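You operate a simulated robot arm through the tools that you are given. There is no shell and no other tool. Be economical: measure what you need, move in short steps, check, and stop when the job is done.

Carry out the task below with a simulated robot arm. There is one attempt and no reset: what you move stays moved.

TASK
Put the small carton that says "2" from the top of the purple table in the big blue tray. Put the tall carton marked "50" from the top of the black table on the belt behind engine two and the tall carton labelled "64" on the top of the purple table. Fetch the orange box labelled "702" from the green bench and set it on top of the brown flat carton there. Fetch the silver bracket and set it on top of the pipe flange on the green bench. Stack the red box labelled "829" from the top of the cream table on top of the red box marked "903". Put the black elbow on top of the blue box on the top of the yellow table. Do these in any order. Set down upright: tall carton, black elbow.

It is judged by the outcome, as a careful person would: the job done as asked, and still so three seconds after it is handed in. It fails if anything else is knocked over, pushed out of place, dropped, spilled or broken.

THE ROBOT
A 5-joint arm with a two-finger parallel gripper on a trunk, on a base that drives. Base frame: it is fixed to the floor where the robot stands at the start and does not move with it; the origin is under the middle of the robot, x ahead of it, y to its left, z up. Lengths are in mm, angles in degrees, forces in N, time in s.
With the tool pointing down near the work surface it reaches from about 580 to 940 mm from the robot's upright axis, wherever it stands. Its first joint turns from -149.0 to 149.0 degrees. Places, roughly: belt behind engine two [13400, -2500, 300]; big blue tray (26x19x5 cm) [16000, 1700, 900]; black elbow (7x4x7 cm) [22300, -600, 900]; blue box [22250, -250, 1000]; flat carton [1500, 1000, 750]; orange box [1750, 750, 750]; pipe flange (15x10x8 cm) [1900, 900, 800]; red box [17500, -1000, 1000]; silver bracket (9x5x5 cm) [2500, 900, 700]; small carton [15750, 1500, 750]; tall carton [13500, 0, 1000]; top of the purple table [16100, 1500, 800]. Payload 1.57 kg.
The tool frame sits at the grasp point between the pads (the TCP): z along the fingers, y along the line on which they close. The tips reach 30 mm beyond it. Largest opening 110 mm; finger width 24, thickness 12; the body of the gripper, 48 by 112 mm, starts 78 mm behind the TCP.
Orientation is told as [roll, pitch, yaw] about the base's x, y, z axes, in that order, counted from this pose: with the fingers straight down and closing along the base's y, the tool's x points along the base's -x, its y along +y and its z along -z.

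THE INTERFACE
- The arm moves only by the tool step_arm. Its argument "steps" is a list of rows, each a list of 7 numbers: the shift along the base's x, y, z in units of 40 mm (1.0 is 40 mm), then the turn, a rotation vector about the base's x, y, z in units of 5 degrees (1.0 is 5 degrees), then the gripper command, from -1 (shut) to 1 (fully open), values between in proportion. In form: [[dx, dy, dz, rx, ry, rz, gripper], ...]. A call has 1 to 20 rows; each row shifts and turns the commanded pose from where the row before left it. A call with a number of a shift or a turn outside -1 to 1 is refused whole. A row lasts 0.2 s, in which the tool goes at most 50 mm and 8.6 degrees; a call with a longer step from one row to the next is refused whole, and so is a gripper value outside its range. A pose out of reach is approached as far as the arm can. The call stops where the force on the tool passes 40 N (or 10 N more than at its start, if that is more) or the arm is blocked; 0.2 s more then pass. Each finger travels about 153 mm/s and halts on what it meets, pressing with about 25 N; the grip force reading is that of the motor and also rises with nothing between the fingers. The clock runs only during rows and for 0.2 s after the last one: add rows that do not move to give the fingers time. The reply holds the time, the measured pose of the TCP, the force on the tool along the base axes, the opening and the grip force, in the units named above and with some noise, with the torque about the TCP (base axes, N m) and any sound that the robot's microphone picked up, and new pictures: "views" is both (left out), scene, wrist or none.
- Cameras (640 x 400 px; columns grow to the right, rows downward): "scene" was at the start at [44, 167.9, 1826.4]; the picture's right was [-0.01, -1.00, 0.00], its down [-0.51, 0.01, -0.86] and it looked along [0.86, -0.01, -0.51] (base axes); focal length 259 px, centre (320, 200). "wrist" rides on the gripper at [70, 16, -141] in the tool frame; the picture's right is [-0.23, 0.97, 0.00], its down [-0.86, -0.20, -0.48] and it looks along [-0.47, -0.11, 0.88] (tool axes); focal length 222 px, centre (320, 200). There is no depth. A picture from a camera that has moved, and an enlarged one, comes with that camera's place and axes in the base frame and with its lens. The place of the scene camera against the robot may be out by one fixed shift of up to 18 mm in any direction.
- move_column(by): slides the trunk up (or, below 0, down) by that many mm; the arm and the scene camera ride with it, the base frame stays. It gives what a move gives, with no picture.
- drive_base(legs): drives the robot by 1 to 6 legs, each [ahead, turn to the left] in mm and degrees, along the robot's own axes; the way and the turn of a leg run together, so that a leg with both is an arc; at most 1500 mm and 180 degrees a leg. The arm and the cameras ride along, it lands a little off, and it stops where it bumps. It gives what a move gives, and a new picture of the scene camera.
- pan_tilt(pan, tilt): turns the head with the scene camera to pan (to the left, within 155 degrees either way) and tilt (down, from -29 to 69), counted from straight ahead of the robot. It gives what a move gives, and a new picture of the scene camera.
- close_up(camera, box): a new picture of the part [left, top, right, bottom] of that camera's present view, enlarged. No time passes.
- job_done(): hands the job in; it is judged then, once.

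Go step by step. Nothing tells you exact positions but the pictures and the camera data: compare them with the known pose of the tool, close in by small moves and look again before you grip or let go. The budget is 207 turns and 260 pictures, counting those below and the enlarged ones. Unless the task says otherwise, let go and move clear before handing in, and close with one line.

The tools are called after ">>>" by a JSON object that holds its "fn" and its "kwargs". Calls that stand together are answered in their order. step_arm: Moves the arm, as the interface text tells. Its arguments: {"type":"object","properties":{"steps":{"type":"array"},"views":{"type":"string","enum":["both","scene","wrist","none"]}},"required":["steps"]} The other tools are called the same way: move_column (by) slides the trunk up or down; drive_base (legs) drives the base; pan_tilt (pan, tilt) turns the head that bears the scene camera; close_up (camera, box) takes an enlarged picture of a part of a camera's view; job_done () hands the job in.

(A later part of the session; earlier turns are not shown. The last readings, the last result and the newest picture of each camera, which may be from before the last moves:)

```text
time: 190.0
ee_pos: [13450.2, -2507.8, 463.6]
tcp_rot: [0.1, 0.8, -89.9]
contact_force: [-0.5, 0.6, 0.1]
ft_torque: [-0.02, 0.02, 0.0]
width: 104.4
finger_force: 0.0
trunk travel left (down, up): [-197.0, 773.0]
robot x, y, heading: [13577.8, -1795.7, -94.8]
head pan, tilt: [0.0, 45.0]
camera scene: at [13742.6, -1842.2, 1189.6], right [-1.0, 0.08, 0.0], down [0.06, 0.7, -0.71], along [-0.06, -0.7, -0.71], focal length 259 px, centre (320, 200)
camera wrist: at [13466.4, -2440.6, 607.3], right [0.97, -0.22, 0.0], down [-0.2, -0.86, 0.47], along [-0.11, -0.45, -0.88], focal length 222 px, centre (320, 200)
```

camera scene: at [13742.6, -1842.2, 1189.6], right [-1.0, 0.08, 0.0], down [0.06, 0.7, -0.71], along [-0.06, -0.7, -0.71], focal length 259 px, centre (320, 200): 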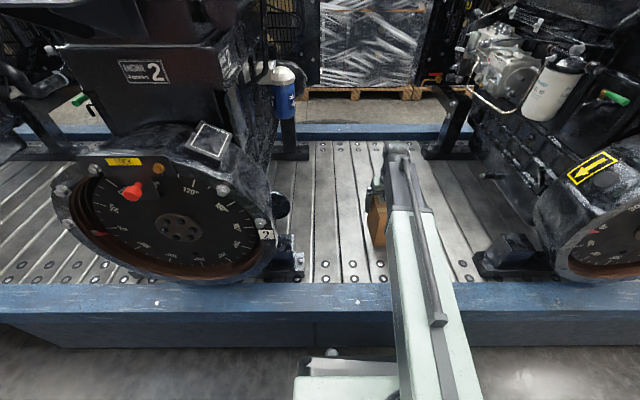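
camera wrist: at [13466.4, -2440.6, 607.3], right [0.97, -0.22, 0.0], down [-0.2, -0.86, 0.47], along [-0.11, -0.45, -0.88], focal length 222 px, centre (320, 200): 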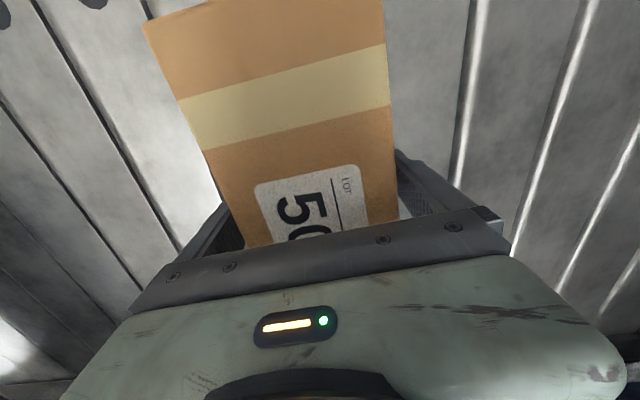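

Released and standing. I'll open fully and lift clear.

>>> {"fn": "step_arm", "kwargs": {"steps": [[0.05, 0, 0, 0, 0, 0, 1], [0, 0, 0, 0, 0, 0, 1]], "views": "none"}}

>>> {"fn": "move_column", "kwargs": {"by": 250}}

>>> {"fn": "step_arm", "kwargs": {"steps": [[0, 0, 0, 0, 0, 0, 1]], "views": "wrist"}}

>>> {"fn": "move_column", "kwargs": {"by": 460}}

```text
time: 190.6
ee_pos: [13453.1, -2508.6, 463.9]
tcp_rot: [0.1, 0.7, -89.9]
contact_force: [-0.8, 0.7, -0.1]
ft_torque: [-0.01, -0.04, -0.02]
width: 109.9
finger_force: 0.0
trunk travel left (down, up): [-197.0, 773.0]
robot x, y, heading: [13576.8, -1792.9, -94.5]
head pan, tilt: [0.0, 45.0]
```

```text
time: 193.2
ee_pos: [13451.8, -2508.5, 713.6]
tcp_rot: [0.1, 0.9, -89.9]
contact_force: [0.2, -0.4, -0.7]
ft_torque: [-0.02, 0.03, 0.01]
width: 110.1
finger_force: 0.1
trunk travel left (down, up): [-447.0, 523.0]
robot x, y, heading: [13578.5, -1791.0, -94.6]
head pan, tilt: [0.0, 45.0]
```

```text
time: 193.6
ee_pos: [13451.8, -2508.1, 714.5]
tcp_rot: [0.1, 0.8, -89.9]
contact_force: [-0.1, 0.1, 0.5]
ft_torque: [0.02, 0.01, -0.01]
width: 109.8
finger_force: 0.0
trunk travel left (down, up): [-447.0, 523.0]
robot x, y, heading: [13577.5, -1790.0, -94.4]
head pan, tilt: [0.0, 45.0]
camera wrist: at [13468.6, -2441.1, 857.3], right [0.97, -0.22, 0.0], down [-0.2, -0.86, 0.47], along [-0.11, -0.45, -0.88], focal length 222 px, centre (320, 200)
```

wrist: 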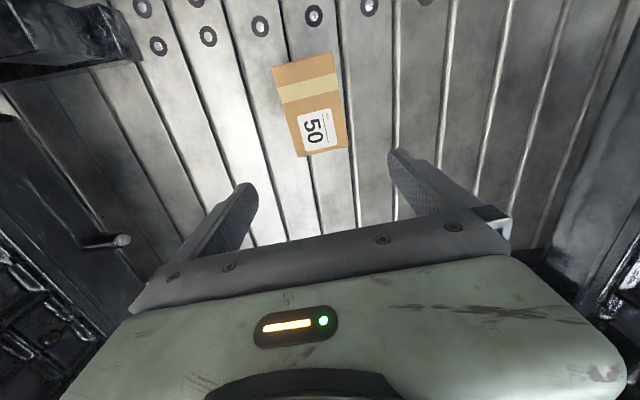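

```text
refused: 460 is not a number from -400 to 400
```

The 50 stands on the belt behind engine two. Next I'll raise, back out, turn to face the black table and go for 64.

>>> {"fn": "move_column", "kwargs": {"by": 400}}

>>> {"fn": "move_column", "kwargs": {"by": 70}}

>>> {"fn": "drive_base", "kwargs": {"legs": [[-800, 0], [0, 179], [200, 0]]}}

```text
time: 197.4
ee_pos: [13451.9, -2507.8, 1113.1]
tcp_rot: [0.1, 0.8, -89.9]
contact_force: [0.1, -0.5, -0.2]
ft_torque: [-0.01, 0.0, 0.01]
width: 110.4
finger_force: 0.1
trunk travel left (down, up): [-847.0, 123.0]
robot x, y, heading: [13576.2, -1789.0, -94.3]
head pan, tilt: [0.0, 45.0]
```

```text
time: 198.5
ee_pos: [13451.8, -2509.4, 1184.3]
tcp_rot: [0.1, 0.8, -89.9]
contact_force: [0.5, -0.5, -0.5]
ft_torque: [-0.02, -0.01, -0.01]
width: 109.8
finger_force: 0.1
trunk travel left (down, up): [-917.0, 53.0]
robot x, y, heading: [13574.6, -1790.0, -94.2]
head pan, tilt: [0.0, 45.0]
```

```text
time: 211.2
ee_pos: [13823.6, -93.3, 1183.2]
tcp_rot: [0.0, 0.9, 87.7]
contact_force: [0.0, 0.4, -0.1]
ft_torque: [-0.05, -0.02, -0.01]
width: 110.0
finger_force: 0.1
trunk travel left (down, up): [-917.0, 53.0]
robot x, y, heading: [13692.9, -808.6, 83.7]
head pan, tilt: [0.0, 45.0]
camera scene: at [13529.0, -752.6, 1909.6], right [0.99, -0.11, 0.0], down [-0.08, -0.7, -0.71], along [0.08, 0.7, -0.71], focal length 259 px, centre (320, 200)
```

scene: 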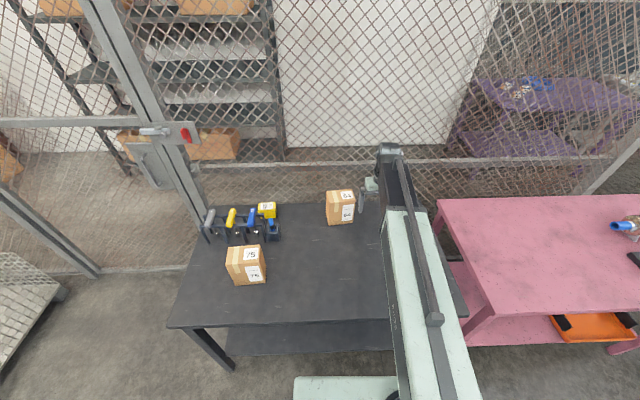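

The 64 is near (13730, 155). I'll move 80 mm closer and reach over it.

>>> {"fn": "drive_base", "kwargs": {"legs": [[80, 0]]}}

>>> {"fn": "step_arm", "kwargs": {"steps": [[-0.6, 0.55, 0, 0, 0, 0, 1], [-0.6, 0.55, 0, 0, 0, 0, 1], [-0.6, 0.55, 0, 0, 0, 0, 1], [-0.6, 0.55, 0, 0, 0, 0, 1], [0, 0.8, 0, 0, 0, 0, 1], [0, 0.8, 0, 0, 0, 0, 1]], "views": "wrist"}}

```text
time: 212.3
ee_pos: [13833.0, -15.6, 1183.7]
tcp_rot: [0.0, 1.0, 87.6]
contact_force: [-0.8, 0.3, 0.0]
ft_torque: [-0.04, 0.02, -0.03]
width: 110.0
finger_force: 0.0
trunk travel left (down, up): [-917.0, 53.0]
robot x, y, heading: [13702.7, -728.4, 83.5]
head pan, tilt: [0.0, 45.0]
camera scene: at [13538.5, -673.1, 1909.6], right [0.99, -0.11, 0.0], down [-0.08, -0.7, -0.71], along [0.08, 0.7, -0.71], focal length 259 px, centre (320, 200)
```

scene: 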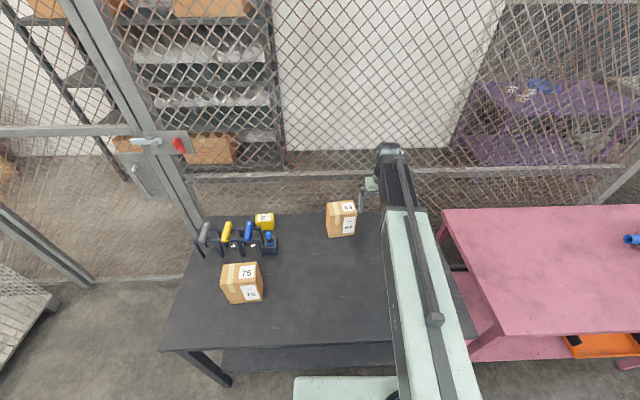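

```text
time: 213.7
ee_pos: [13736.5, 136.7, 1184.0]
tcp_rot: [0.2, 0.8, 87.6]
contact_force: [-0.2, 0.5, -1.1]
ft_torque: [0.02, -0.03, 0.03]
width: 110.1
finger_force: 0.0
trunk travel left (down, up): [-917.0, 53.0]
robot x, y, heading: [13703.7, -727.3, 83.4]
head pan, tilt: [0.0, 45.0]
camera wrist: at [13718.2, 71.4, 1327.0], right [-0.96, 0.27, 0.0], down [0.24, 0.85, 0.47], along [0.13, 0.45, -0.88], focal length 222 px, centre (320, 200)
```

wrist: 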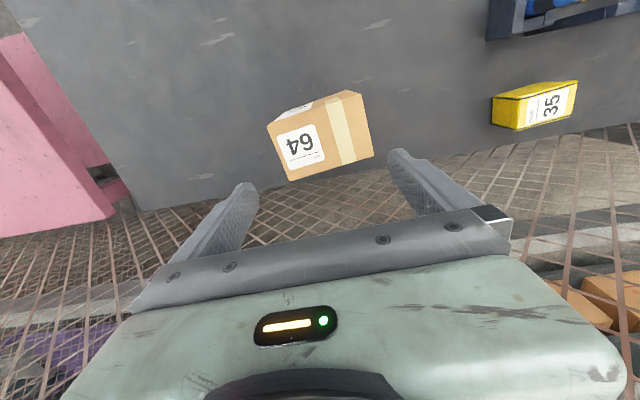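

The 64's top is about 122×85, centred near (13737, 139), yaw about 3.5°, long side along x. I'll spin the tool to close along y.

>>> {"fn": "step_arm", "kwargs": {"steps": [[0, 0, 0, 0, 0, -0.99, 1], [0, 0, 0, 0, 0, -0.99, 1], [0, 0, 0, 0, 0, -0.99, 1], [0, 0, 0, 0, 0, -0.99, 1], [0, 0, 0, 0, 0, -0.99, 1], [0, 0, 0, 0, 0, -0.99, 1], [0, 0, 0, 0, 0, -0.99, 1], [0, 0, 0, 0, 0, -0.99, 1], [0, 0, 0, 0, 0, -0.99, 1], [0, 0, 0, 0, 0, -0.99, 1], [0, 0, 0, 0, 0, -0.99, 1], [0, 0, 0, 0, 0, -0.99, 1], [0, 0, 0, 0, 0, -0.99, 1], [0, 0, 0, 0, 0, -0.99, 1], [0, 0, 0, 0, 0, -0.99, 1], [0, 0, 0, 0, 0, -0.99, 1], [0, 0, 0, 0, 0, -0.99, 1]], "views": "none"}}

>>> {"fn": "move_column", "kwargs": {"by": -110}}

>>> {"fn": "step_arm", "kwargs": {"steps": [[0, 0, 0, 0, 0, 0, 1]], "views": "wrist"}}

```text
time: 217.3
ee_pos: [13737.9, 136.5, 1184.2]
tcp_rot: [0.1, 0.8, 3.4]
contact_force: [-0.4, -0.6, 0.6]
ft_torque: [-0.03, -0.03, -0.02]
width: 109.9
finger_force: 0.0
trunk travel left (down, up): [-917.0, 53.0]
robot x, y, heading: [13706.0, -728.9, 83.6]
head pan, tilt: [0.0, 45.0]
```

```text
time: 218.7
ee_pos: [13736.8, 134.4, 1073.5]
tcp_rot: [0.2, 0.8, 3.5]
contact_force: [-0.3, 0.6, 0.1]
ft_torque: [0.0, -0.02, 0.02]
width: 110.0
finger_force: 0.0
trunk travel left (down, up): [-807.0, 163.0]
robot x, y, heading: [13702.2, -729.2, 83.3]
head pan, tilt: [0.0, 45.0]
```

```text
time: 219.1
ee_pos: [13736.6, 137.5, 1074.0]
tcp_rot: [0.2, 0.7, 3.4]
contact_force: [0.1, -0.2, -0.2]
ft_torque: [0.02, -0.01, -0.03]
width: 110.1
finger_force: 0.1
trunk travel left (down, up): [-807.0, 163.0]
robot x, y, heading: [13703.6, -731.7, 83.5]
head pan, tilt: [0.0, 45.0]
camera wrist: at [13669.1, 148.5, 1217.3], right [0.17, 0.99, 0.0], down [0.87, -0.15, 0.47], along [0.46, -0.08, -0.88], focal length 222 px, centre (320, 200)
```

wrist: 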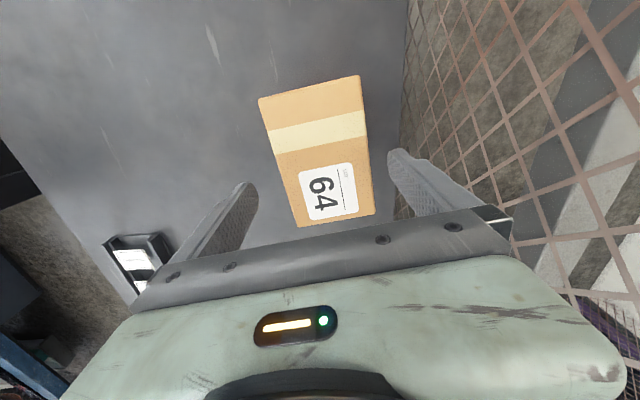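

Aligned, so I'll do a small correction, then lower and grip.

>>> {"fn": "step_arm", "kwargs": {"steps": [[-0.07, 0.09, 0, 0, 0, 0, 1]], "views": "none"}}

>>> {"fn": "move_column", "kwargs": {"by": -92}}

>>> {"fn": "step_arm", "kwargs": {"steps": [[0, 0, 0, 0, 0, 0, 0.6], [0, 0, 0, 0, 0, 0, 0.2], [0, 0, 0, 0, 0, 0, -0.5], [0, 0, 0, 0, 0, 0, -1], [0, 0, 0, 0, 0, 0, -1]], "views": "wrist"}}

>>> {"fn": "move_column", "kwargs": {"by": 50}}

```text
time: 219.5
ee_pos: [13733.5, 140.0, 1074.4]
tcp_rot: [0.1, 0.7, 3.4]
contact_force: [-0.2, 0.2, -0.9]
ft_torque: [0.04, 0.05, 0.05]
width: 110.0
finger_force: 0.1
trunk travel left (down, up): [-807.0, 163.0]
robot x, y, heading: [13703.0, -729.7, 83.5]
head pan, tilt: [0.0, 45.0]
```

```text
time: 220.8
ee_pos: [13733.7, 139.1, 981.1]
tcp_rot: [0.2, 0.7, 3.4]
contact_force: [0.3, -0.7, 0.4]
ft_torque: [0.03, 0.01, 0.0]
width: 110.0
finger_force: 0.2
trunk travel left (down, up): [-715.0, 255.0]
robot x, y, heading: [13707.7, -726.0, 83.4]
head pan, tilt: [0.0, 45.0]
```

```text
time: 222.0
ee_pos: [13734.9, 141.1, 982.6]
tcp_rot: [0.1, 0.8, 3.4]
contact_force: [-0.9, 5.4, 5.9]
ft_torque: [0.09, 0.06, -0.15]
width: 85.4
finger_force: 24.6
trunk travel left (down, up): [-715.0, 255.0]
robot x, y, heading: [13701.9, -726.7, 83.6]
head pan, tilt: [0.0, 45.0]
camera wrist: at [13666.0, 152.0, 1125.3], right [0.17, 0.99, 0.0], down [0.87, -0.15, 0.47], along [0.46, -0.08, -0.88], focal length 222 px, centre (320, 200)
```

wrist: 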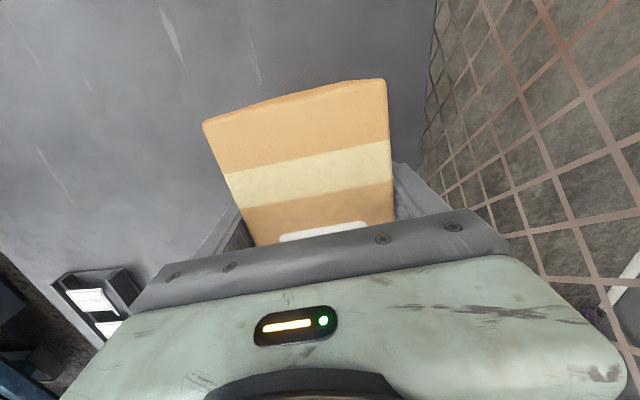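

```text
time: 222.9
ee_pos: [13733.6, 140.8, 1031.0]
tcp_rot: [-0.1, 0.7, 3.6]
contact_force: [-0.8, -0.2, -10.8]
ft_torque: [-0.03, 0.0, 0.01]
width: 85.0
finger_force: 25.2
trunk travel left (down, up): [-765.0, 205.0]
robot x, y, heading: [13702.4, -728.9, 83.5]
head pan, tilt: [0.0, 45.0]
```

64 is held. I'll lift, back away, turn down-aisle and look toward the purple table.

>>> {"fn": "move_column", "kwargs": {"by": 190}}

>>> {"fn": "drive_base", "kwargs": {"legs": [[-350, 0], [0, -84], [1500, 0], [400, 0]]}}

>>> {"fn": "pan_tilt", "kwargs": {"pan": 35, "tilt": 20}}

```text
time: 225.0
ee_pos: [13734.0, 141.4, 1221.2]
tcp_rot: [0.1, 0.8, 3.5]
contact_force: [0.2, 0.0, -10.6]
ft_torque: [0.0, 0.01, 0.0]
width: 85.1
finger_force: 24.8
trunk travel left (down, up): [-955.0, 15.0]
robot x, y, heading: [13703.9, -731.5, 83.4]
head pan, tilt: [0.0, 45.0]
```

```text
time: 239.9
ee_pos: [16437.0, -961.5, 1220.2]
tcp_rot: [-0.1, 0.8, -79.3]
contact_force: [0.5, -0.3, -11.1]
ft_torque: [-0.01, 0.06, -0.01]
width: 85.0
finger_force: 24.8
trunk travel left (down, up): [-955.0, 15.0]
robot x, y, heading: [15569.4, -1046.2, 0.5]
head pan, tilt: [0.0, 45.0]
camera scene: at [15605.4, -876.6, 1947.5], right [0.01, -1.0, 0.0], down [-0.71, -0.01, -0.71], along [0.71, 0.01, -0.71], focal length 259 px, centre (320, 200)
```

scene: 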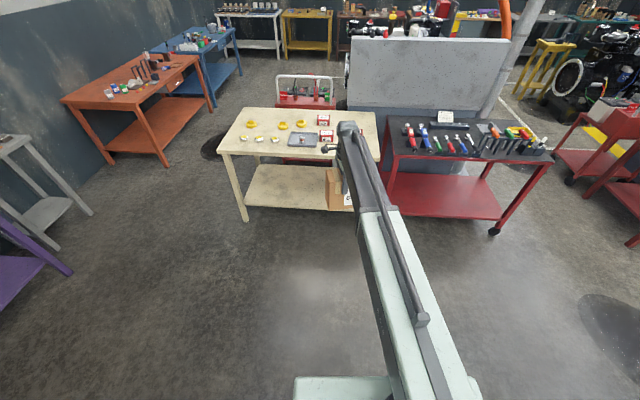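

```text
time: 240.9
ee_pos: [16435.4, -961.8, 1222.7]
tcp_rot: [0.2, 0.9, -79.3]
contact_force: [-0.3, 0.3, -10.8]
ft_torque: [0.02, 0.03, 0.01]
width: 84.8
finger_force: 24.5
trunk travel left (down, up): [-955.0, 15.0]
robot x, y, heading: [15567.9, -1044.0, 0.3]
head pan, tilt: [35.0, 20.0]
camera scene: at [15598.4, -823.5, 1986.2], right [0.58, -0.81, 0.0], down [-0.28, -0.2, -0.94], along [0.76, 0.55, -0.34], focal length 259 px, centre (320, 200)
```

scene: 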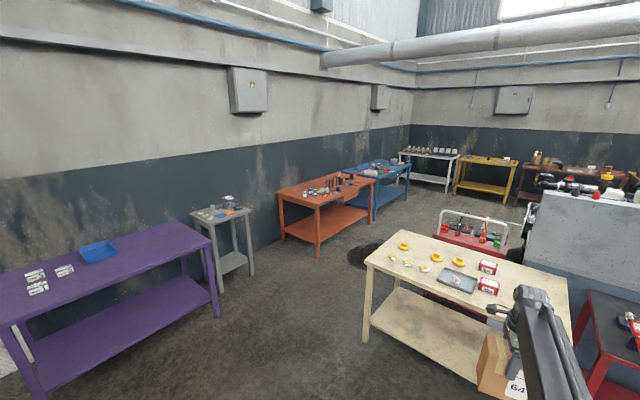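

The purple table is at the left front, its edge at y≈1190. I'll turn toward it and drive closer.

>>> {"fn": "drive_base", "kwargs": {"legs": [[0, 78], [1350, 0], [0, 12]]}}

>>> {"fn": "pan_tilt", "kwargs": {"pan": 0, "tilt": 35}}

```text
time: 247.1
ee_pos: [15689.5, 85.5, 1221.1]
tcp_rot: [0.1, 0.9, 0.8]
contact_force: [0.0, -0.3, -9.9]
ft_torque: [0.01, 0.0, 0.01]
width: 84.8
finger_force: 24.8
trunk travel left (down, up): [-955.0, 15.0]
robot x, y, heading: [15683.8, -794.8, 87.3]
head pan, tilt: [35.0, 20.0]
stopped in leg 2: the robot was blocked; the commanded pose is now the measured one
camera scene: at [15464.2, -750.5, 1986.5], right [0.85, 0.53, 0.0], down [0.18, -0.29, -0.94], along [-0.5, 0.8, -0.34], focal length 259 px, centre (320, 200)
```

scene: 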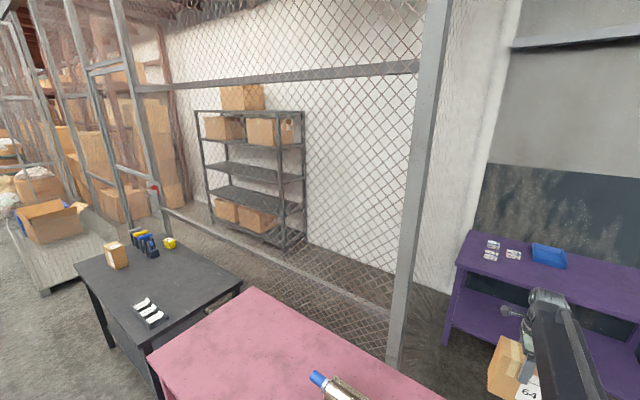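

```text
time: 248.1
ee_pos: [15688.4, 86.0, 1221.6]
tcp_rot: [0.1, 0.8, 1.1]
contact_force: [-0.6, 0.2, -11.0]
ft_torque: [-0.01, 0.0, -0.04]
width: 84.9
finger_force: 25.3
trunk travel left (down, up): [-955.0, 15.0]
robot x, y, heading: [15683.9, -796.3, 87.2]
head pan, tilt: [0.0, 35.0]
camera scene: at [15516.3, -741.1, 1962.4], right [1.0, -0.05, 0.0], down [-0.03, -0.57, -0.82], along [0.04, 0.82, -0.57], focal length 259 px, centre (320, 200)
```

scene: 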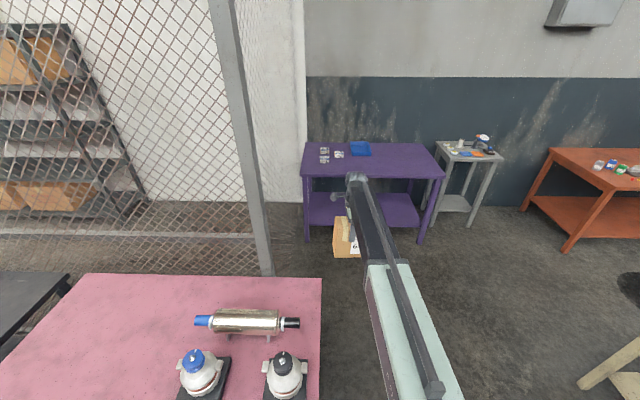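

The robot's side met the pink table's corner. Its items look undisturbed. I'll back off, shift right and come up again.

>>> {"fn": "drive_base", "kwargs": {"legs": [[-250, 0], [0, -50], [420, 0], [0, 54], [1000, 0]]}}

```text
time: 261.5
ee_pos: [15916.4, 1088.5, 1221.2]
tcp_rot: [0.1, 0.8, 4.9]
contact_force: [0.1, 0.7, -9.7]
ft_torque: [-0.02, -0.05, 0.02]
width: 84.9
finger_force: 24.5
trunk travel left (down, up): [-955.0, 15.0]
robot x, y, heading: [15973.2, 208.3, 90.7]
head pan, tilt: [0.0, 35.0]
camera scene: at [15802.3, 252.4, 1962.3], right [1.0, 0.01, 0.0], down [0.01, -0.57, -0.82], along [-0.01, 0.82, -0.57], focal length 259 px, centre (320, 200)
```

scene: 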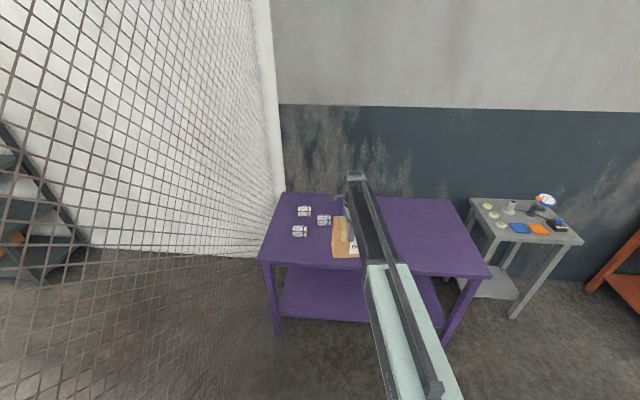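

The table top has three small cartons on the left, the tray behind the arm and free space at right. I'll move in closer.

>>> {"fn": "drive_base", "kwargs": {"legs": [[0, -10], [600, 0], [0, 10]]}}

>>> {"fn": "pan_tilt", "kwargs": {"pan": 0, "tilt": 50}}

```text
time: 266.2
ee_pos: [15999.0, 1675.8, 1220.7]
tcp_rot: [0.1, 0.8, 5.4]
contact_force: [-0.7, -0.3, -10.5]
ft_torque: [0.0, 0.02, -0.01]
width: 85.0
finger_force: 24.7
trunk travel left (down, up): [-955.0, 15.0]
robot x, y, heading: [16076.8, 796.6, 91.1]
head pan, tilt: [0.0, 35.0]
camera scene: at [15904.2, 839.1, 1962.4], right [1.0, 0.02, 0.0], down [0.01, -0.57, -0.82], along [-0.02, 0.82, -0.57], focal length 259 px, centre (320, 200)
```

scene: 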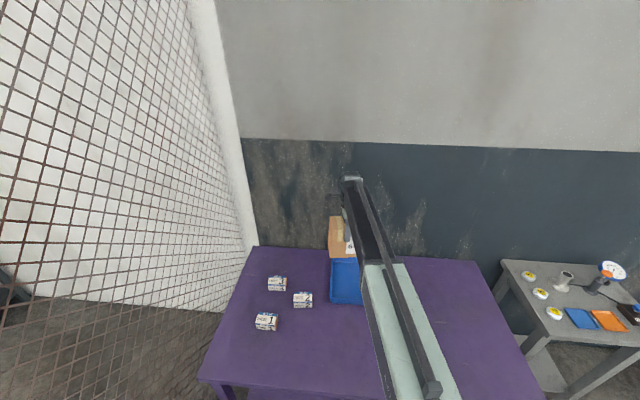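

```text
time: 267.0
ee_pos: [15999.6, 1676.0, 1221.8]
tcp_rot: [0.1, 0.8, 5.6]
contact_force: [0.3, -1.0, -10.5]
ft_torque: [-0.03, 0.01, 0.01]
width: 85.0
finger_force: 24.7
trunk travel left (down, up): [-955.0, 15.0]
robot x, y, heading: [16077.5, 801.2, 91.5]
head pan, tilt: [0.0, 50.0]
camera scene: at [15905.1, 828.9, 1940.7], right [1.0, 0.02, 0.0], down [0.01, -0.77, -0.64], along [-0.01, 0.64, -0.77], focal length 259 px, centre (320, 200)
```

scene: 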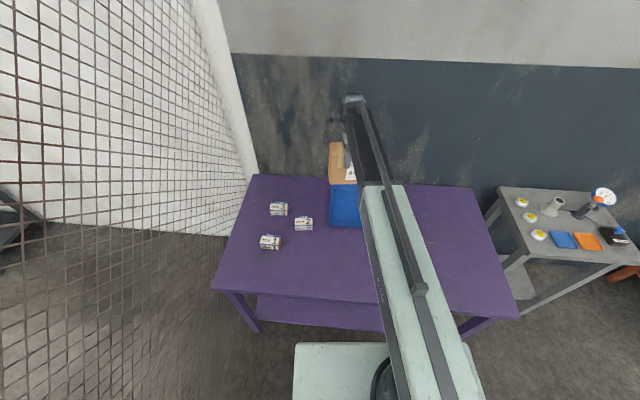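

I'll carry the 64 to the free right part of the purple table, near (16400, 1480), and lower partway.

>>> {"fn": "step_arm", "kwargs": {"steps": [[1, -0.49, 0, 0, 0, 0, -1], [1, -0.49, 0, 0, 0, 0, -1], [1, -0.49, 0, 0, 0, 0, -1], [1, -0.49, 0, 0, 0, 0, -1], [1, -0.49, 0, 0, 0, 0, -1], [1, -0.49, 0, 0, 0, 0, -1], [1, -0.49, 0, 0, 0, 0, -1], [1, -0.49, 0, 0, 0, 0, -1], [1, -0.49, 0, 0, 0, 0, -1], [1, -0.49, 0, 0, 0, 0, -1], [0, 0, 0, 0, 0, 0, -1]], "views": "none"}}

>>> {"fn": "move_column", "kwargs": {"by": -180}}

>>> {"fn": "pan_tilt", "kwargs": {"pan": -10, "tilt": 50}}

```text
time: 269.4
ee_pos: [16396.9, 1480.2, 1221.9]
tcp_rot: [0.1, 0.8, 5.6]
contact_force: [0.2, -0.1, -10.3]
ft_torque: [-0.01, -0.01, 0.01]
width: 85.0
finger_force: 24.8
trunk travel left (down, up): [-955.0, 15.0]
robot x, y, heading: [16078.9, 803.9, 91.1]
head pan, tilt: [0.0, 50.0]
```

```text
time: 271.4
ee_pos: [16396.0, 1481.1, 1041.3]
tcp_rot: [0.1, 0.7, 5.4]
contact_force: [0.3, 0.1, -10.1]
ft_torque: [0.0, 0.0, 0.05]
width: 85.0
finger_force: 24.8
trunk travel left (down, up): [-775.0, 195.0]
robot x, y, heading: [16077.8, 797.0, 91.1]
head pan, tilt: [0.0, 50.0]
```

```text
time: 272.1
ee_pos: [16396.5, 1479.6, 1039.3]
tcp_rot: [0.1, 0.8, 5.5]
contact_force: [0.6, 0.9, -10.7]
ft_torque: [0.0, 0.02, -0.02]
width: 84.8
finger_force: 25.2
trunk travel left (down, up): [-775.0, 195.0]
robot x, y, heading: [16077.5, 803.6, 91.2]
head pan, tilt: [-10.0, 50.0]
camera scene: at [15918.7, 827.4, 1760.7], right [0.99, -0.15, 0.0], down [-0.12, -0.76, -0.64], along [0.1, 0.63, -0.77], focal length 259 px, centre (320, 200)
```

scene: 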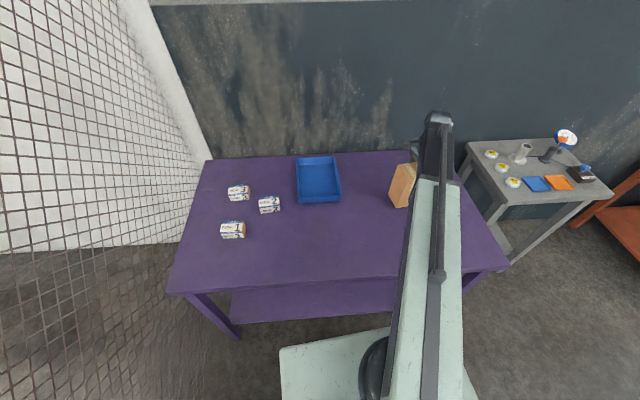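

I'll lower in small steps until contact.

>>> {"fn": "move_column", "kwargs": {"by": -35}}

>>> {"fn": "move_column", "kwargs": {"by": -12}}

>>> {"fn": "move_column", "kwargs": {"by": -10}}

>>> {"fn": "close_up", "kwargs": {"camera": "scene", "box": [350, 110, 470, 240]}}

```text
time: 272.9
ee_pos: [16396.5, 1481.0, 1006.9]
tcp_rot: [0.2, 0.8, 5.5]
contact_force: [0.2, 0.5, -10.2]
ft_torque: [-0.03, -0.04, -0.01]
width: 84.8
finger_force: 25.5
trunk travel left (down, up): [-740.0, 230.0]
robot x, y, heading: [16077.3, 800.0, 91.0]
head pan, tilt: [-10.0, 50.0]
```

```text
time: 273.5
ee_pos: [16396.0, 1479.6, 993.7]
tcp_rot: [0.0, 0.8, 5.4]
contact_force: [-0.4, 0.6, -10.0]
ft_torque: [-0.01, 0.01, 0.02]
width: 84.8
finger_force: 24.6
trunk travel left (down, up): [-728.0, 242.0]
robot x, y, heading: [16075.8, 796.5, 91.3]
head pan, tilt: [-10.0, 50.0]
```

```text
time: 274.1
ee_pos: [16395.1, 1479.0, 985.0]
tcp_rot: [0.3, 0.8, 5.6]
contact_force: [-5.9, 4.8, 11.9]
ft_torque: [-0.13, -0.7, 0.13]
width: 85.2
finger_force: 24.9
trunk travel left (down, up): [-718.0, 252.0]
robot x, y, heading: [16073.7, 800.9, 91.3]
head pan, tilt: [-10.0, 50.0]
```

```text
3.08 times, centred on (410, 175) of scene
camera zoom: at [15916.9, 825.7, 1703.9], right [0.99, -0.15, 0.0], down [-0.12, -0.76, -0.64], along [0.1, 0.64, -0.77], focal length 796 px, centre (43, 277)
```

zoom: 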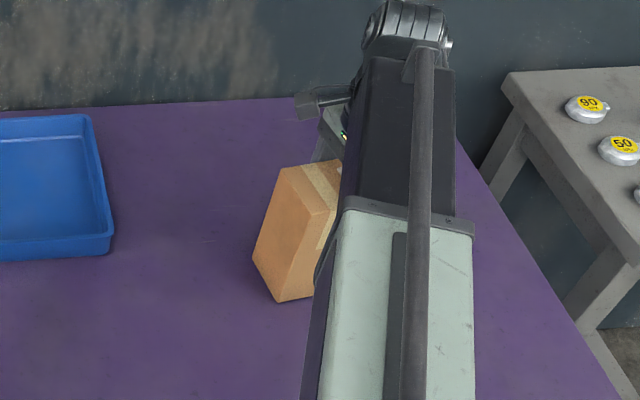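

Contact made. I'll release and lift.

>>> {"fn": "step_arm", "kwargs": {"steps": [[0, 0, 0, 0, 0, 0, 0.6], [0, 0, 0, 0, 0, 0, 0.8], [0, 0, 0, 0, 0, 0, 1], [0, 0, 0, 0, 0, 0, 1]], "views": "none"}}

>>> {"fn": "move_column", "kwargs": {"by": 130}}

>>> {"fn": "step_arm", "kwargs": {"steps": [[-1, 0.4, 0, 0, 0, 0, 1], [-1, 0.4, 0, 0, 0, 0, 1], [-1, 0.4, 0, 0, 0, 0, 1], [-1, 0.4, 0, 0, 0, 0, 1]], "views": "both"}}

>>> {"fn": "close_up", "kwargs": {"camera": "scene", "box": [210, 160, 360, 260]}}

```text
time: 275.1
ee_pos: [16396.6, 1478.5, 984.3]
tcp_rot: [0.1, 0.8, 5.6]
contact_force: [-0.8, -0.4, 0.8]
ft_torque: [0.01, 0.01, 0.01]
width: 110.0
finger_force: 0.1
trunk travel left (down, up): [-718.0, 252.0]
robot x, y, heading: [16076.4, 799.5, 91.1]
head pan, tilt: [-10.0, 50.0]
```

```text
time: 276.7
ee_pos: [16395.5, 1480.3, 1116.1]
tcp_rot: [0.1, 0.8, 5.5]
contact_force: [-0.6, -0.1, 0.4]
ft_torque: [0.01, -0.01, 0.02]
width: 110.3
finger_force: 0.0
trunk travel left (down, up): [-848.0, 122.0]
robot x, y, heading: [16077.5, 799.0, 91.1]
head pan, tilt: [-10.0, 50.0]
```

```text
time: 277.7
ee_pos: [16236.1, 1543.6, 1115.6]
tcp_rot: [0.1, 0.8, 5.5]
contact_force: [0.1, -0.1, -0.8]
ft_torque: [0.02, 0.0, -0.02]
width: 109.9
finger_force: 0.0
trunk travel left (down, up): [-848.0, 122.0]
robot x, y, heading: [16076.3, 800.2, 91.1]
head pan, tilt: [-10.0, 50.0]
camera scene: at [15917.8, 826.5, 1833.7], right [0.99, -0.15, 0.0], down [-0.12, -0.76, -0.64], along [0.1, 0.64, -0.77], focal length 259 px, centre (320, 200)
camera wrist: at [16167.2, 1553.2, 1258.2], right [0.13, 0.99, 0.0], down [0.88, -0.12, 0.47], along [0.46, -0.06, -0.88], focal length 222 px, centre (320, 200)
```

scene: 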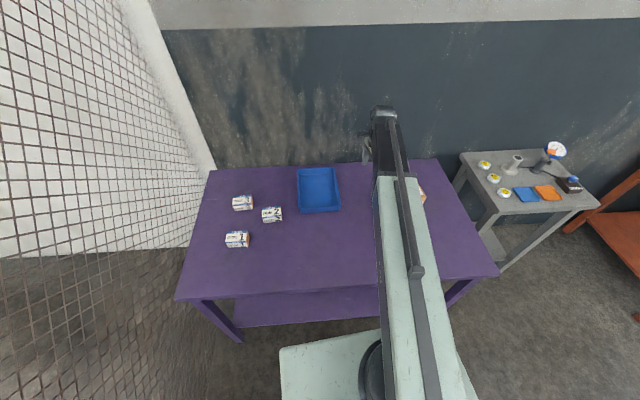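
wrist: 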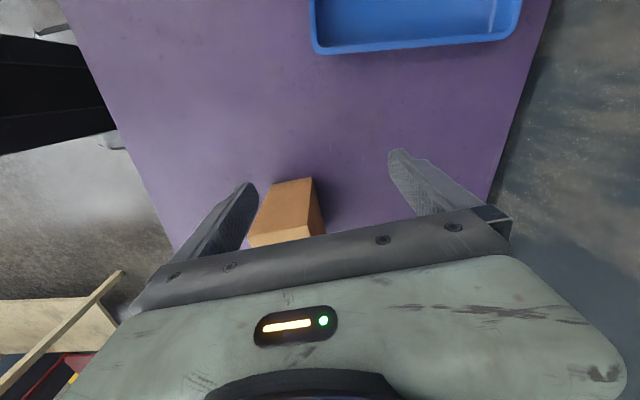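

```text
4.00 times, centred on (285, 210) of scene
camera zoom: at [15917.8, 826.5, 1833.7], right [0.99, -0.15, 0.0], down [-0.12, -0.76, -0.64], along [0.1, 0.64, -0.77], focal length 1035 px, centre (460, 160)
```

zoom: 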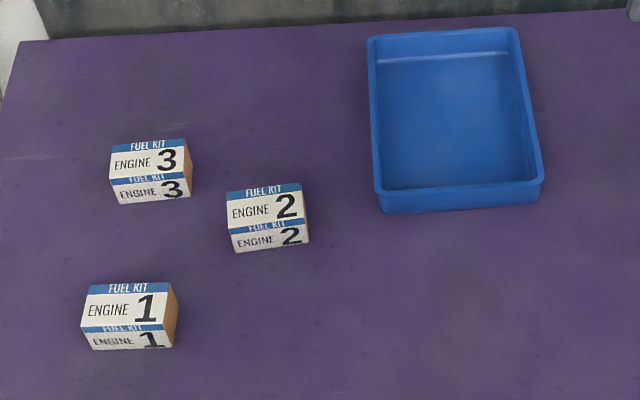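

The 64 stands on the purple table. Small carton "2" is near (15811, 1583), about 85×55. I'll move the tool over it.

>>> {"fn": "step_arm", "kwargs": {"steps": [[-0.966, 0.09, 0, 0, 0, -0.118, 1], [-0.966, 0.09, 0, 0, 0, -0.118, 1], [-0.966, 0.09, 0, 0, 0, -0.118, 1], [-0.966, 0.09, 0, 0, 0, -0.118, 1], [-0.966, 0.09, 0, 0, 0, -0.118, 1], [-0.966, 0.09, 0, 0, 0, -0.118, 1], [-0.966, 0.09, 0, 0, 0, -0.118, 1], [-0.966, 0.09, 0, 0, 0, -0.118, 1], [-0.966, 0.09, 0, 0, 0, -0.118, 1], [-0.966, 0.09, 0, 0, 0, -0.118, 1], [-0.966, 0.09, 0, 0, 0, -0.118, 1]], "views": "none"}}

>>> {"fn": "move_column", "kwargs": {"by": -120}}

>>> {"fn": "step_arm", "kwargs": {"steps": [[0, 0, 0, 0, 0, 0, 1]], "views": "both"}}

```text
time: 280.1
ee_pos: [15809.9, 1583.1, 1115.1]
tcp_rot: [0.2, 1.0, -1.0]
contact_force: [0.0, -0.5, -0.6]
ft_torque: [-0.01, -0.01, 0.03]
width: 110.1
finger_force: 0.1
trunk travel left (down, up): [-848.0, 122.0]
robot x, y, heading: [16077.8, 798.3, 91.3]
head pan, tilt: [-10.0, 50.0]
```

```text
time: 281.6
ee_pos: [15812.1, 1581.8, 995.4]
tcp_rot: [0.1, 0.8, -1.0]
contact_force: [0.2, 0.2, -0.2]
ft_torque: [-0.02, -0.02, 0.01]
width: 109.9
finger_force: 0.1
trunk travel left (down, up): [-728.0, 242.0]
robot x, y, heading: [16075.4, 798.8, 91.1]
head pan, tilt: [-10.0, 50.0]
```

```text
time: 282.0
ee_pos: [15811.0, 1582.9, 995.0]
tcp_rot: [0.1, 0.7, -1.0]
contact_force: [0.2, 0.6, 0.4]
ft_torque: [0.0, -0.02, -0.01]
width: 109.9
finger_force: 0.1
trunk travel left (down, up): [-728.0, 242.0]
robot x, y, heading: [16072.4, 801.7, 91.3]
head pan, tilt: [-10.0, 50.0]
camera scene: at [15918.2, 826.3, 1713.7], right [0.99, -0.15, 0.0], down [-0.12, -0.76, -0.64], along [0.1, 0.64, -0.77], focal length 259 px, centre (320, 200)
camera wrist: at [15744.6, 1599.4, 1138.3], right [0.24, 0.97, 0.0], down [0.86, -0.21, 0.47], along [0.45, -0.11, -0.88], focal length 222 px, centre (320, 200)
```

scene: 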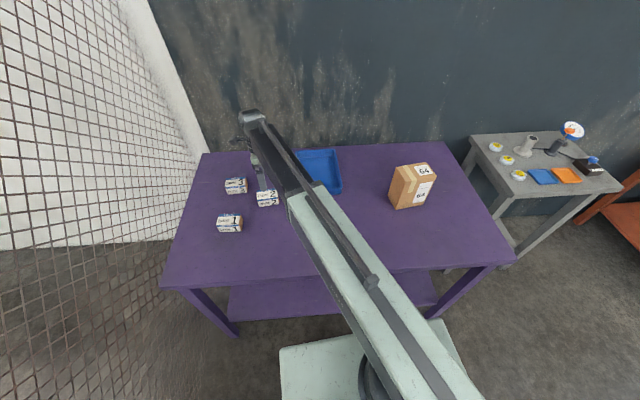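
wrist: 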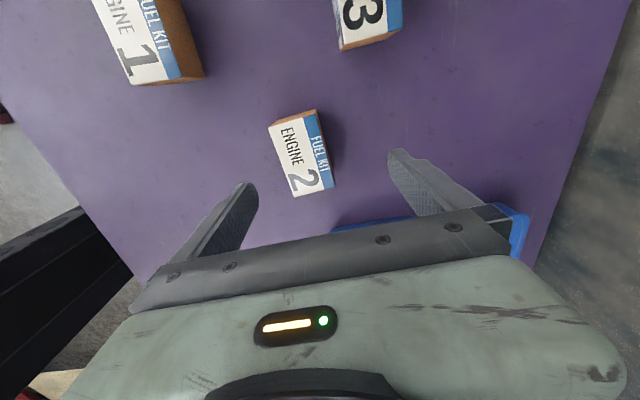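

Wrist view puts carton 2 at (15815, 1561), yaw +2°. I'll correct and go lower.

>>> {"fn": "step_arm", "kwargs": {"steps": [[0.12, -0.52, 0, 0, 0, 0.66, 1], [0, 0, 0, 0, 0, 0, 0.7]], "views": "none"}}

>>> {"fn": "move_column", "kwargs": {"by": -80}}

>>> {"fn": "step_arm", "kwargs": {"steps": [[0, 0, 0, 0, 0, 0, 0.6]], "views": "wrist"}}

```text
time: 282.6
ee_pos: [15815.6, 1561.5, 995.5]
tcp_rot: [0.1, 0.8, 2.4]
contact_force: [-0.3, -0.8, 0.6]
ft_torque: [0.03, 0.03, 0.01]
width: 93.5
finger_force: 0.1
trunk travel left (down, up): [-728.0, 242.0]
robot x, y, heading: [16079.4, 799.4, 91.3]
head pan, tilt: [-10.0, 50.0]
```

```text
time: 283.8
ee_pos: [15815.4, 1561.8, 915.9]
tcp_rot: [0.0, 0.8, 2.2]
contact_force: [-0.5, 1.0, -0.5]
ft_torque: [0.01, 0.01, 0.0]
width: 93.3
finger_force: 0.1
trunk travel left (down, up): [-648.0, 322.0]
robot x, y, heading: [16079.8, 799.0, 91.2]
head pan, tilt: [-10.0, 50.0]
```

```text
time: 284.2
ee_pos: [15815.2, 1561.5, 915.2]
tcp_rot: [0.2, 0.8, 2.3]
contact_force: [0.4, -0.4, 0.1]
ft_torque: [-0.01, 0.02, -0.01]
width: 88.0
finger_force: 0.1
trunk travel left (down, up): [-648.0, 322.0]
robot x, y, heading: [16077.3, 799.7, 91.1]
head pan, tilt: [-10.0, 50.0]
camera wrist: at [15748.6, 1574.8, 1058.3], right [0.19, 0.98, 0.0], down [0.87, -0.17, 0.47], along [0.46, -0.09, -0.88], focal length 222 px, centre (320, 200)
```

wrist: 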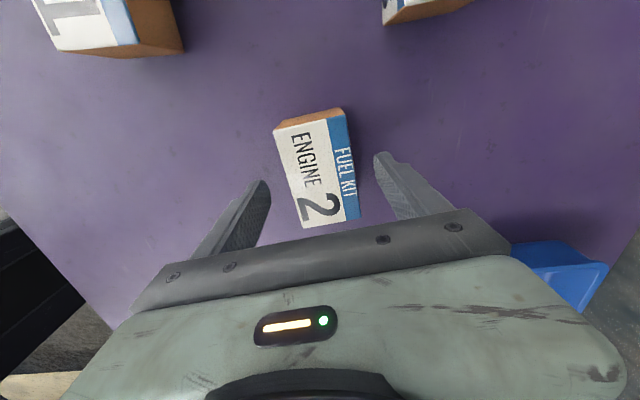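

Centred. I'll lower 40 mm and grip.

>>> {"fn": "move_column", "kwargs": {"by": -30}}

>>> {"fn": "move_column", "kwargs": {"by": -10}}

>>> {"fn": "step_arm", "kwargs": {"steps": [[0, 0, 0, 0, 0, 0, 0.3], [0, 0, 0, 0, 0, 0, -0.1], [0, 0, 0, 0, 0, 0, -0.6], [0, 0, 0, 0, 0, 0, -1], [0, 0, 0, 0, 0, 0, -1]], "views": "wrist"}}

```text
time: 284.9
ee_pos: [15815.9, 1562.4, 884.9]
tcp_rot: [0.0, 0.7, 2.2]
contact_force: [-0.5, -0.6, 0.0]
ft_torque: [-0.01, -0.04, -0.01]
width: 88.1
finger_force: 0.1
trunk travel left (down, up): [-618.0, 352.0]
robot x, y, heading: [16077.2, 799.3, 91.2]
head pan, tilt: [-10.0, 50.0]
```

```text
time: 285.4
ee_pos: [15815.1, 1560.6, 879.4]
tcp_rot: [0.2, 0.9, 2.4]
contact_force: [0.3, 4.2, 37.9]
ft_torque: [-1.62, -0.5, 0.03]
width: 84.4
finger_force: 0.1
trunk travel left (down, up): [-611.0, 359.0]
robot x, y, heading: [16076.0, 797.4, 91.1]
head pan, tilt: [-10.0, 50.0]
stopped: the force on the tool passed its limit at 53 N (the readings are from after the stop); the commanded pose is now the measured one
```

```text
time: 286.6
ee_pos: [15815.5, 1558.2, 881.4]
tcp_rot: [0.2, 0.8, 2.5]
contact_force: [-1.3, -18.1, 28.5]
ft_torque: [-1.43, -0.23, -0.15]
width: 51.6
finger_force: 25.0
trunk travel left (down, up): [-611.0, 359.0]
robot x, y, heading: [16074.1, 800.8, 91.0]
head pan, tilt: [-10.0, 50.0]
camera wrist: at [15748.5, 1571.3, 1023.5], right [0.19, 0.98, 0.0], down [0.87, -0.17, 0.46], along [0.46, -0.09, -0.89], focal length 222 px, centre (320, 200)
```

wrist: 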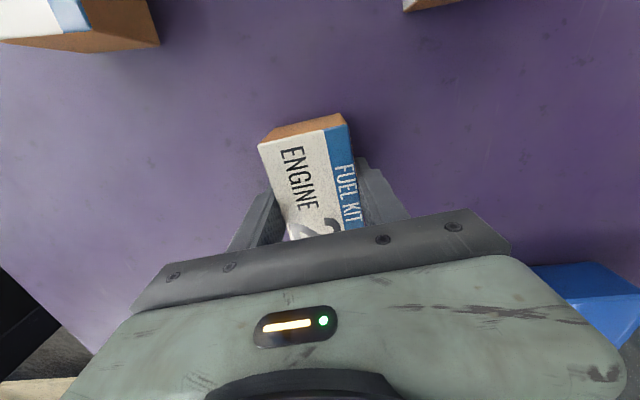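

Gripped (52 mm); the table top is ≈ 850. I'll lift and carry over the tray to about (16048, 1665).

>>> {"fn": "move_column", "kwargs": {"by": 140}}

>>> {"fn": "step_arm", "kwargs": {"steps": [[0.967, 0.44, 0, 0, 0, 0, -1], [0.967, 0.44, 0, 0, 0, 0, -1], [0.967, 0.44, 0, 0, 0, 0, -1], [0.967, 0.44, 0, 0, 0, 0, -1], [0.967, 0.44, 0, 0, 0, 0, -1], [0.967, 0.44, 0, 0, 0, 0, -1], [0, 0, 0, 0, 0, 0, -1]], "views": "wrist"}}

```text
time: 288.3
ee_pos: [15815.5, 1561.9, 1016.1]
tcp_rot: [0.1, 0.8, 2.3]
contact_force: [0.3, -0.7, -1.7]
ft_torque: [0.0, -0.03, -0.01]
width: 51.9
finger_force: 25.2
trunk travel left (down, up): [-751.0, 219.0]
robot x, y, heading: [16076.8, 799.2, 90.9]
head pan, tilt: [-10.0, 50.0]
```

```text
time: 289.9
ee_pos: [16049.8, 1666.6, 1018.2]
tcp_rot: [0.1, 0.9, 2.4]
contact_force: [-0.7, -0.4, -2.6]
ft_torque: [0.02, -0.02, -0.07]
width: 51.5
finger_force: 25.4
trunk travel left (down, up): [-751.0, 219.0]
robot x, y, heading: [16076.1, 798.9, 90.9]
head pan, tilt: [-10.0, 50.0]
camera wrist: at [15982.6, 1679.8, 1160.5], right [0.19, 0.98, 0.0], down [0.87, -0.16, 0.47], along [0.46, -0.09, -0.89], focal length 222 px, centre (320, 200)
```

wrist: 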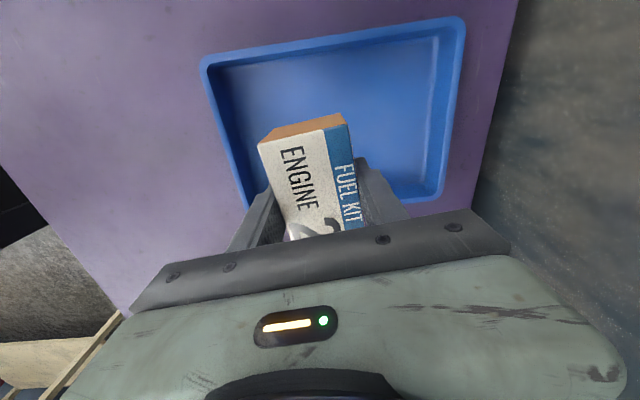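

The tray spans x 15950–16147, y 1565–1812. I'll nudge +15 mm in y and lower in.

>>> {"fn": "step_arm", "kwargs": {"steps": [[0, 0.38, 0, 0, 0, 0, -1]], "views": "none"}}

>>> {"fn": "move_column", "kwargs": {"by": -115}}

>>> {"fn": "move_column", "kwargs": {"by": -10}}

>>> {"fn": "move_column", "kwargs": {"by": -7}}

```text
time: 290.3
ee_pos: [16048.9, 1682.9, 1016.7]
tcp_rot: [0.0, 0.8, 2.4]
contact_force: [0.0, 0.2, -1.1]
ft_torque: [-0.02, -0.05, 0.03]
width: 51.5
finger_force: 25.1
trunk travel left (down, up): [-751.0, 219.0]
robot x, y, heading: [16077.2, 799.7, 91.1]
head pan, tilt: [-10.0, 50.0]
```

```text
time: 291.7
ee_pos: [16048.7, 1682.3, 902.3]
tcp_rot: [0.1, 0.8, 2.3]
contact_force: [0.1, -0.6, -2.2]
ft_torque: [0.04, -0.01, 0.01]
width: 51.7
finger_force: 24.8
trunk travel left (down, up): [-636.0, 334.0]
robot x, y, heading: [16077.4, 799.3, 91.2]
head pan, tilt: [-10.0, 50.0]
```

```text
time: 292.3
ee_pos: [16048.5, 1682.1, 892.3]
tcp_rot: [0.1, 0.8, 2.4]
contact_force: [0.9, -0.2, -1.4]
ft_torque: [0.02, -0.03, -0.03]
width: 51.8
finger_force: 25.5
trunk travel left (down, up): [-626.0, 344.0]
robot x, y, heading: [16074.5, 799.7, 91.2]
head pan, tilt: [-10.0, 50.0]
```

```text
time: 292.9
ee_pos: [16047.5, 1680.9, 885.9]
tcp_rot: [0.1, 0.8, 2.3]
contact_force: [-0.2, -0.5, -1.7]
ft_torque: [0.02, -0.02, -0.02]
width: 51.8
finger_force: 25.1
trunk travel left (down, up): [-619.0, 351.0]
robot x, y, heading: [16076.9, 800.9, 91.0]
head pan, tilt: [-10.0, 50.0]
```

I'll go 3 mm more, then release, lift and check.

>>> {"fn": "move_column", "kwargs": {"by": -3}}

>>> {"fn": "step_arm", "kwargs": {"steps": [[0, 0, 0, 0, 0, 0, -0.05], [0, 0, 0, 0, 0, 0, 0.3], [0, 0, 0, 0, 0, 0, 0.5], [0, 0, 0, 0, 0, 0, 0.5]], "views": "none"}}

>>> {"fn": "move_column", "kwargs": {"by": 240}}

>>> {"fn": "step_arm", "kwargs": {"steps": [[0, 0, 0, 0, 0, 0, 0.5]], "views": "both"}}

```text
time: 293.4
ee_pos: [16049.0, 1682.4, 886.0]
tcp_rot: [0.4, 0.9, 2.5]
contact_force: [1.1, -1.1, 23.4]
ft_torque: [-0.75, -0.02, -0.07]
width: 51.6
finger_force: 24.9
trunk travel left (down, up): [-616.0, 354.0]
robot x, y, heading: [16078.7, 800.0, 91.1]
head pan, tilt: [-10.0, 50.0]
stopped: the force on the tool passed its limit at 43 N (the readings are from after the stop); the commanded pose is now the measured one
```

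```text
time: 294.4
ee_pos: [16048.1, 1681.2, 885.0]
tcp_rot: [0.6, 0.9, 2.5]
contact_force: [-0.3, 9.3, 34.7]
ft_torque: [-1.1, -0.4, 0.15]
width: 73.3
finger_force: 0.0
trunk travel left (down, up): [-616.0, 354.0]
robot x, y, heading: [16076.1, 797.3, 91.0]
head pan, tilt: [-10.0, 50.0]
```

```text
time: 296.9
ee_pos: [16049.1, 1683.0, 1123.8]
tcp_rot: [0.4, 0.8, 2.4]
contact_force: [0.6, 0.1, 0.1]
ft_torque: [0.01, 0.02, 0.02]
width: 82.6
finger_force: 0.0
trunk travel left (down, up): [-856.0, 114.0]
robot x, y, heading: [16077.5, 797.1, 91.0]
head pan, tilt: [-10.0, 50.0]
```

```text
time: 297.2
ee_pos: [16048.4, 1683.5, 1123.2]
tcp_rot: [0.3, 1.0, 2.5]
contact_force: [-0.5, 0.4, 0.4]
ft_torque: [-0.03, -0.01, -0.01]
width: 82.7
finger_force: 0.0
trunk travel left (down, up): [-856.0, 114.0]
robot x, y, heading: [16075.7, 795.5, 90.9]
head pan, tilt: [-10.0, 50.0]
camera scene: at [15918.2, 826.4, 1841.8], right [0.99, -0.15, 0.0], down [-0.12, -0.76, -0.64], along [0.1, 0.64, -0.77], focal length 259 px, centre (320, 200)
camera wrist: at [15981.1, 1695.8, 1266.4], right [0.19, 0.98, 0.0], down [0.87, -0.17, 0.46], along [0.46, -0.09, -0.89], focal length 222 px, centre (320, 200)
```

scene: 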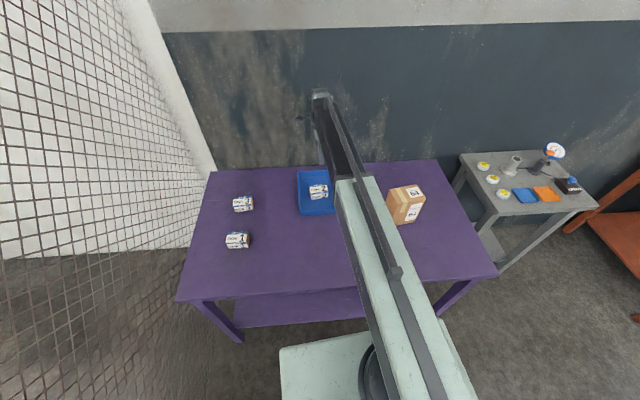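
wrist: 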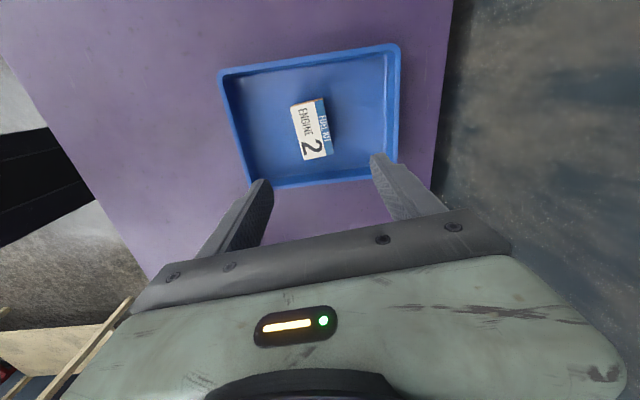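

Carton 2 is in the tray. Next is the cream table: I'll back off and drive to its front, near (16620, −850), facing +x.

>>> {"fn": "drive_base", "kwargs": {"legs": [[-900, 0], [0, -146], [900, 0], [0, 55]]}}

>>> {"fn": "pan_tilt", "kwargs": {"pan": 0, "tilt": 40}}

```text
time: 314.7
ee_pos: [17507.1, -780.3, 1122.6]
tcp_rot: [0.3, 0.8, -87.1]
contact_force: [0.4, -0.5, -0.2]
ft_torque: [-0.02, 0.04, 0.02]
width: 82.6
finger_force: 0.1
trunk travel left (down, up): [-856.0, 114.0]
robot x, y, heading: [16622.6, -817.0, 1.1]
head pan, tilt: [-10.0, 50.0]
camera scene: at [16650.4, -657.5, 1841.7], right [-0.15, -0.99, 0.0], down [-0.76, 0.11, -0.64], along [0.63, -0.1, -0.77], focal length 259 px, centre (320, 200)
```

scene: 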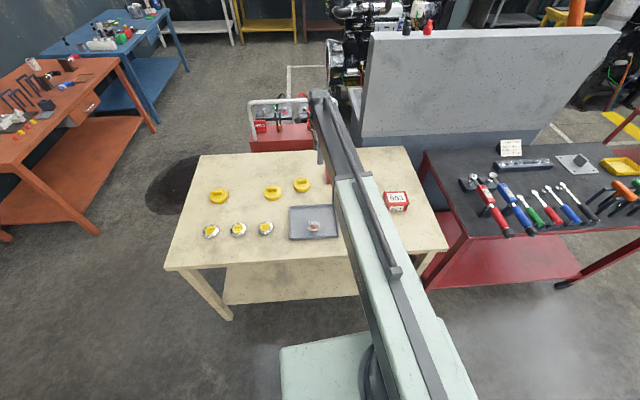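

```text
time: 315.4
ee_pos: [17506.9, -781.5, 1123.4]
tcp_rot: [0.3, 0.9, -87.0]
contact_force: [-0.6, -0.2, -0.8]
ft_torque: [0.0, 0.01, 0.01]
width: 82.1
finger_force: 0.0
trunk travel left (down, up): [-856.0, 114.0]
robot x, y, heading: [16623.0, -817.3, 1.5]
head pan, tilt: [0.0, 40.0]
camera scene: at [16658.0, -645.2, 1855.9], right [0.02, -1.0, 0.0], down [-0.64, -0.01, -0.77], along [0.77, 0.02, -0.64], focal length 259 px, centre (320, 200)
```

scene: 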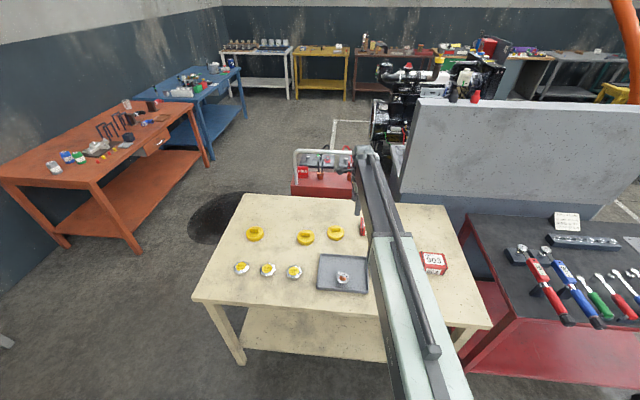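

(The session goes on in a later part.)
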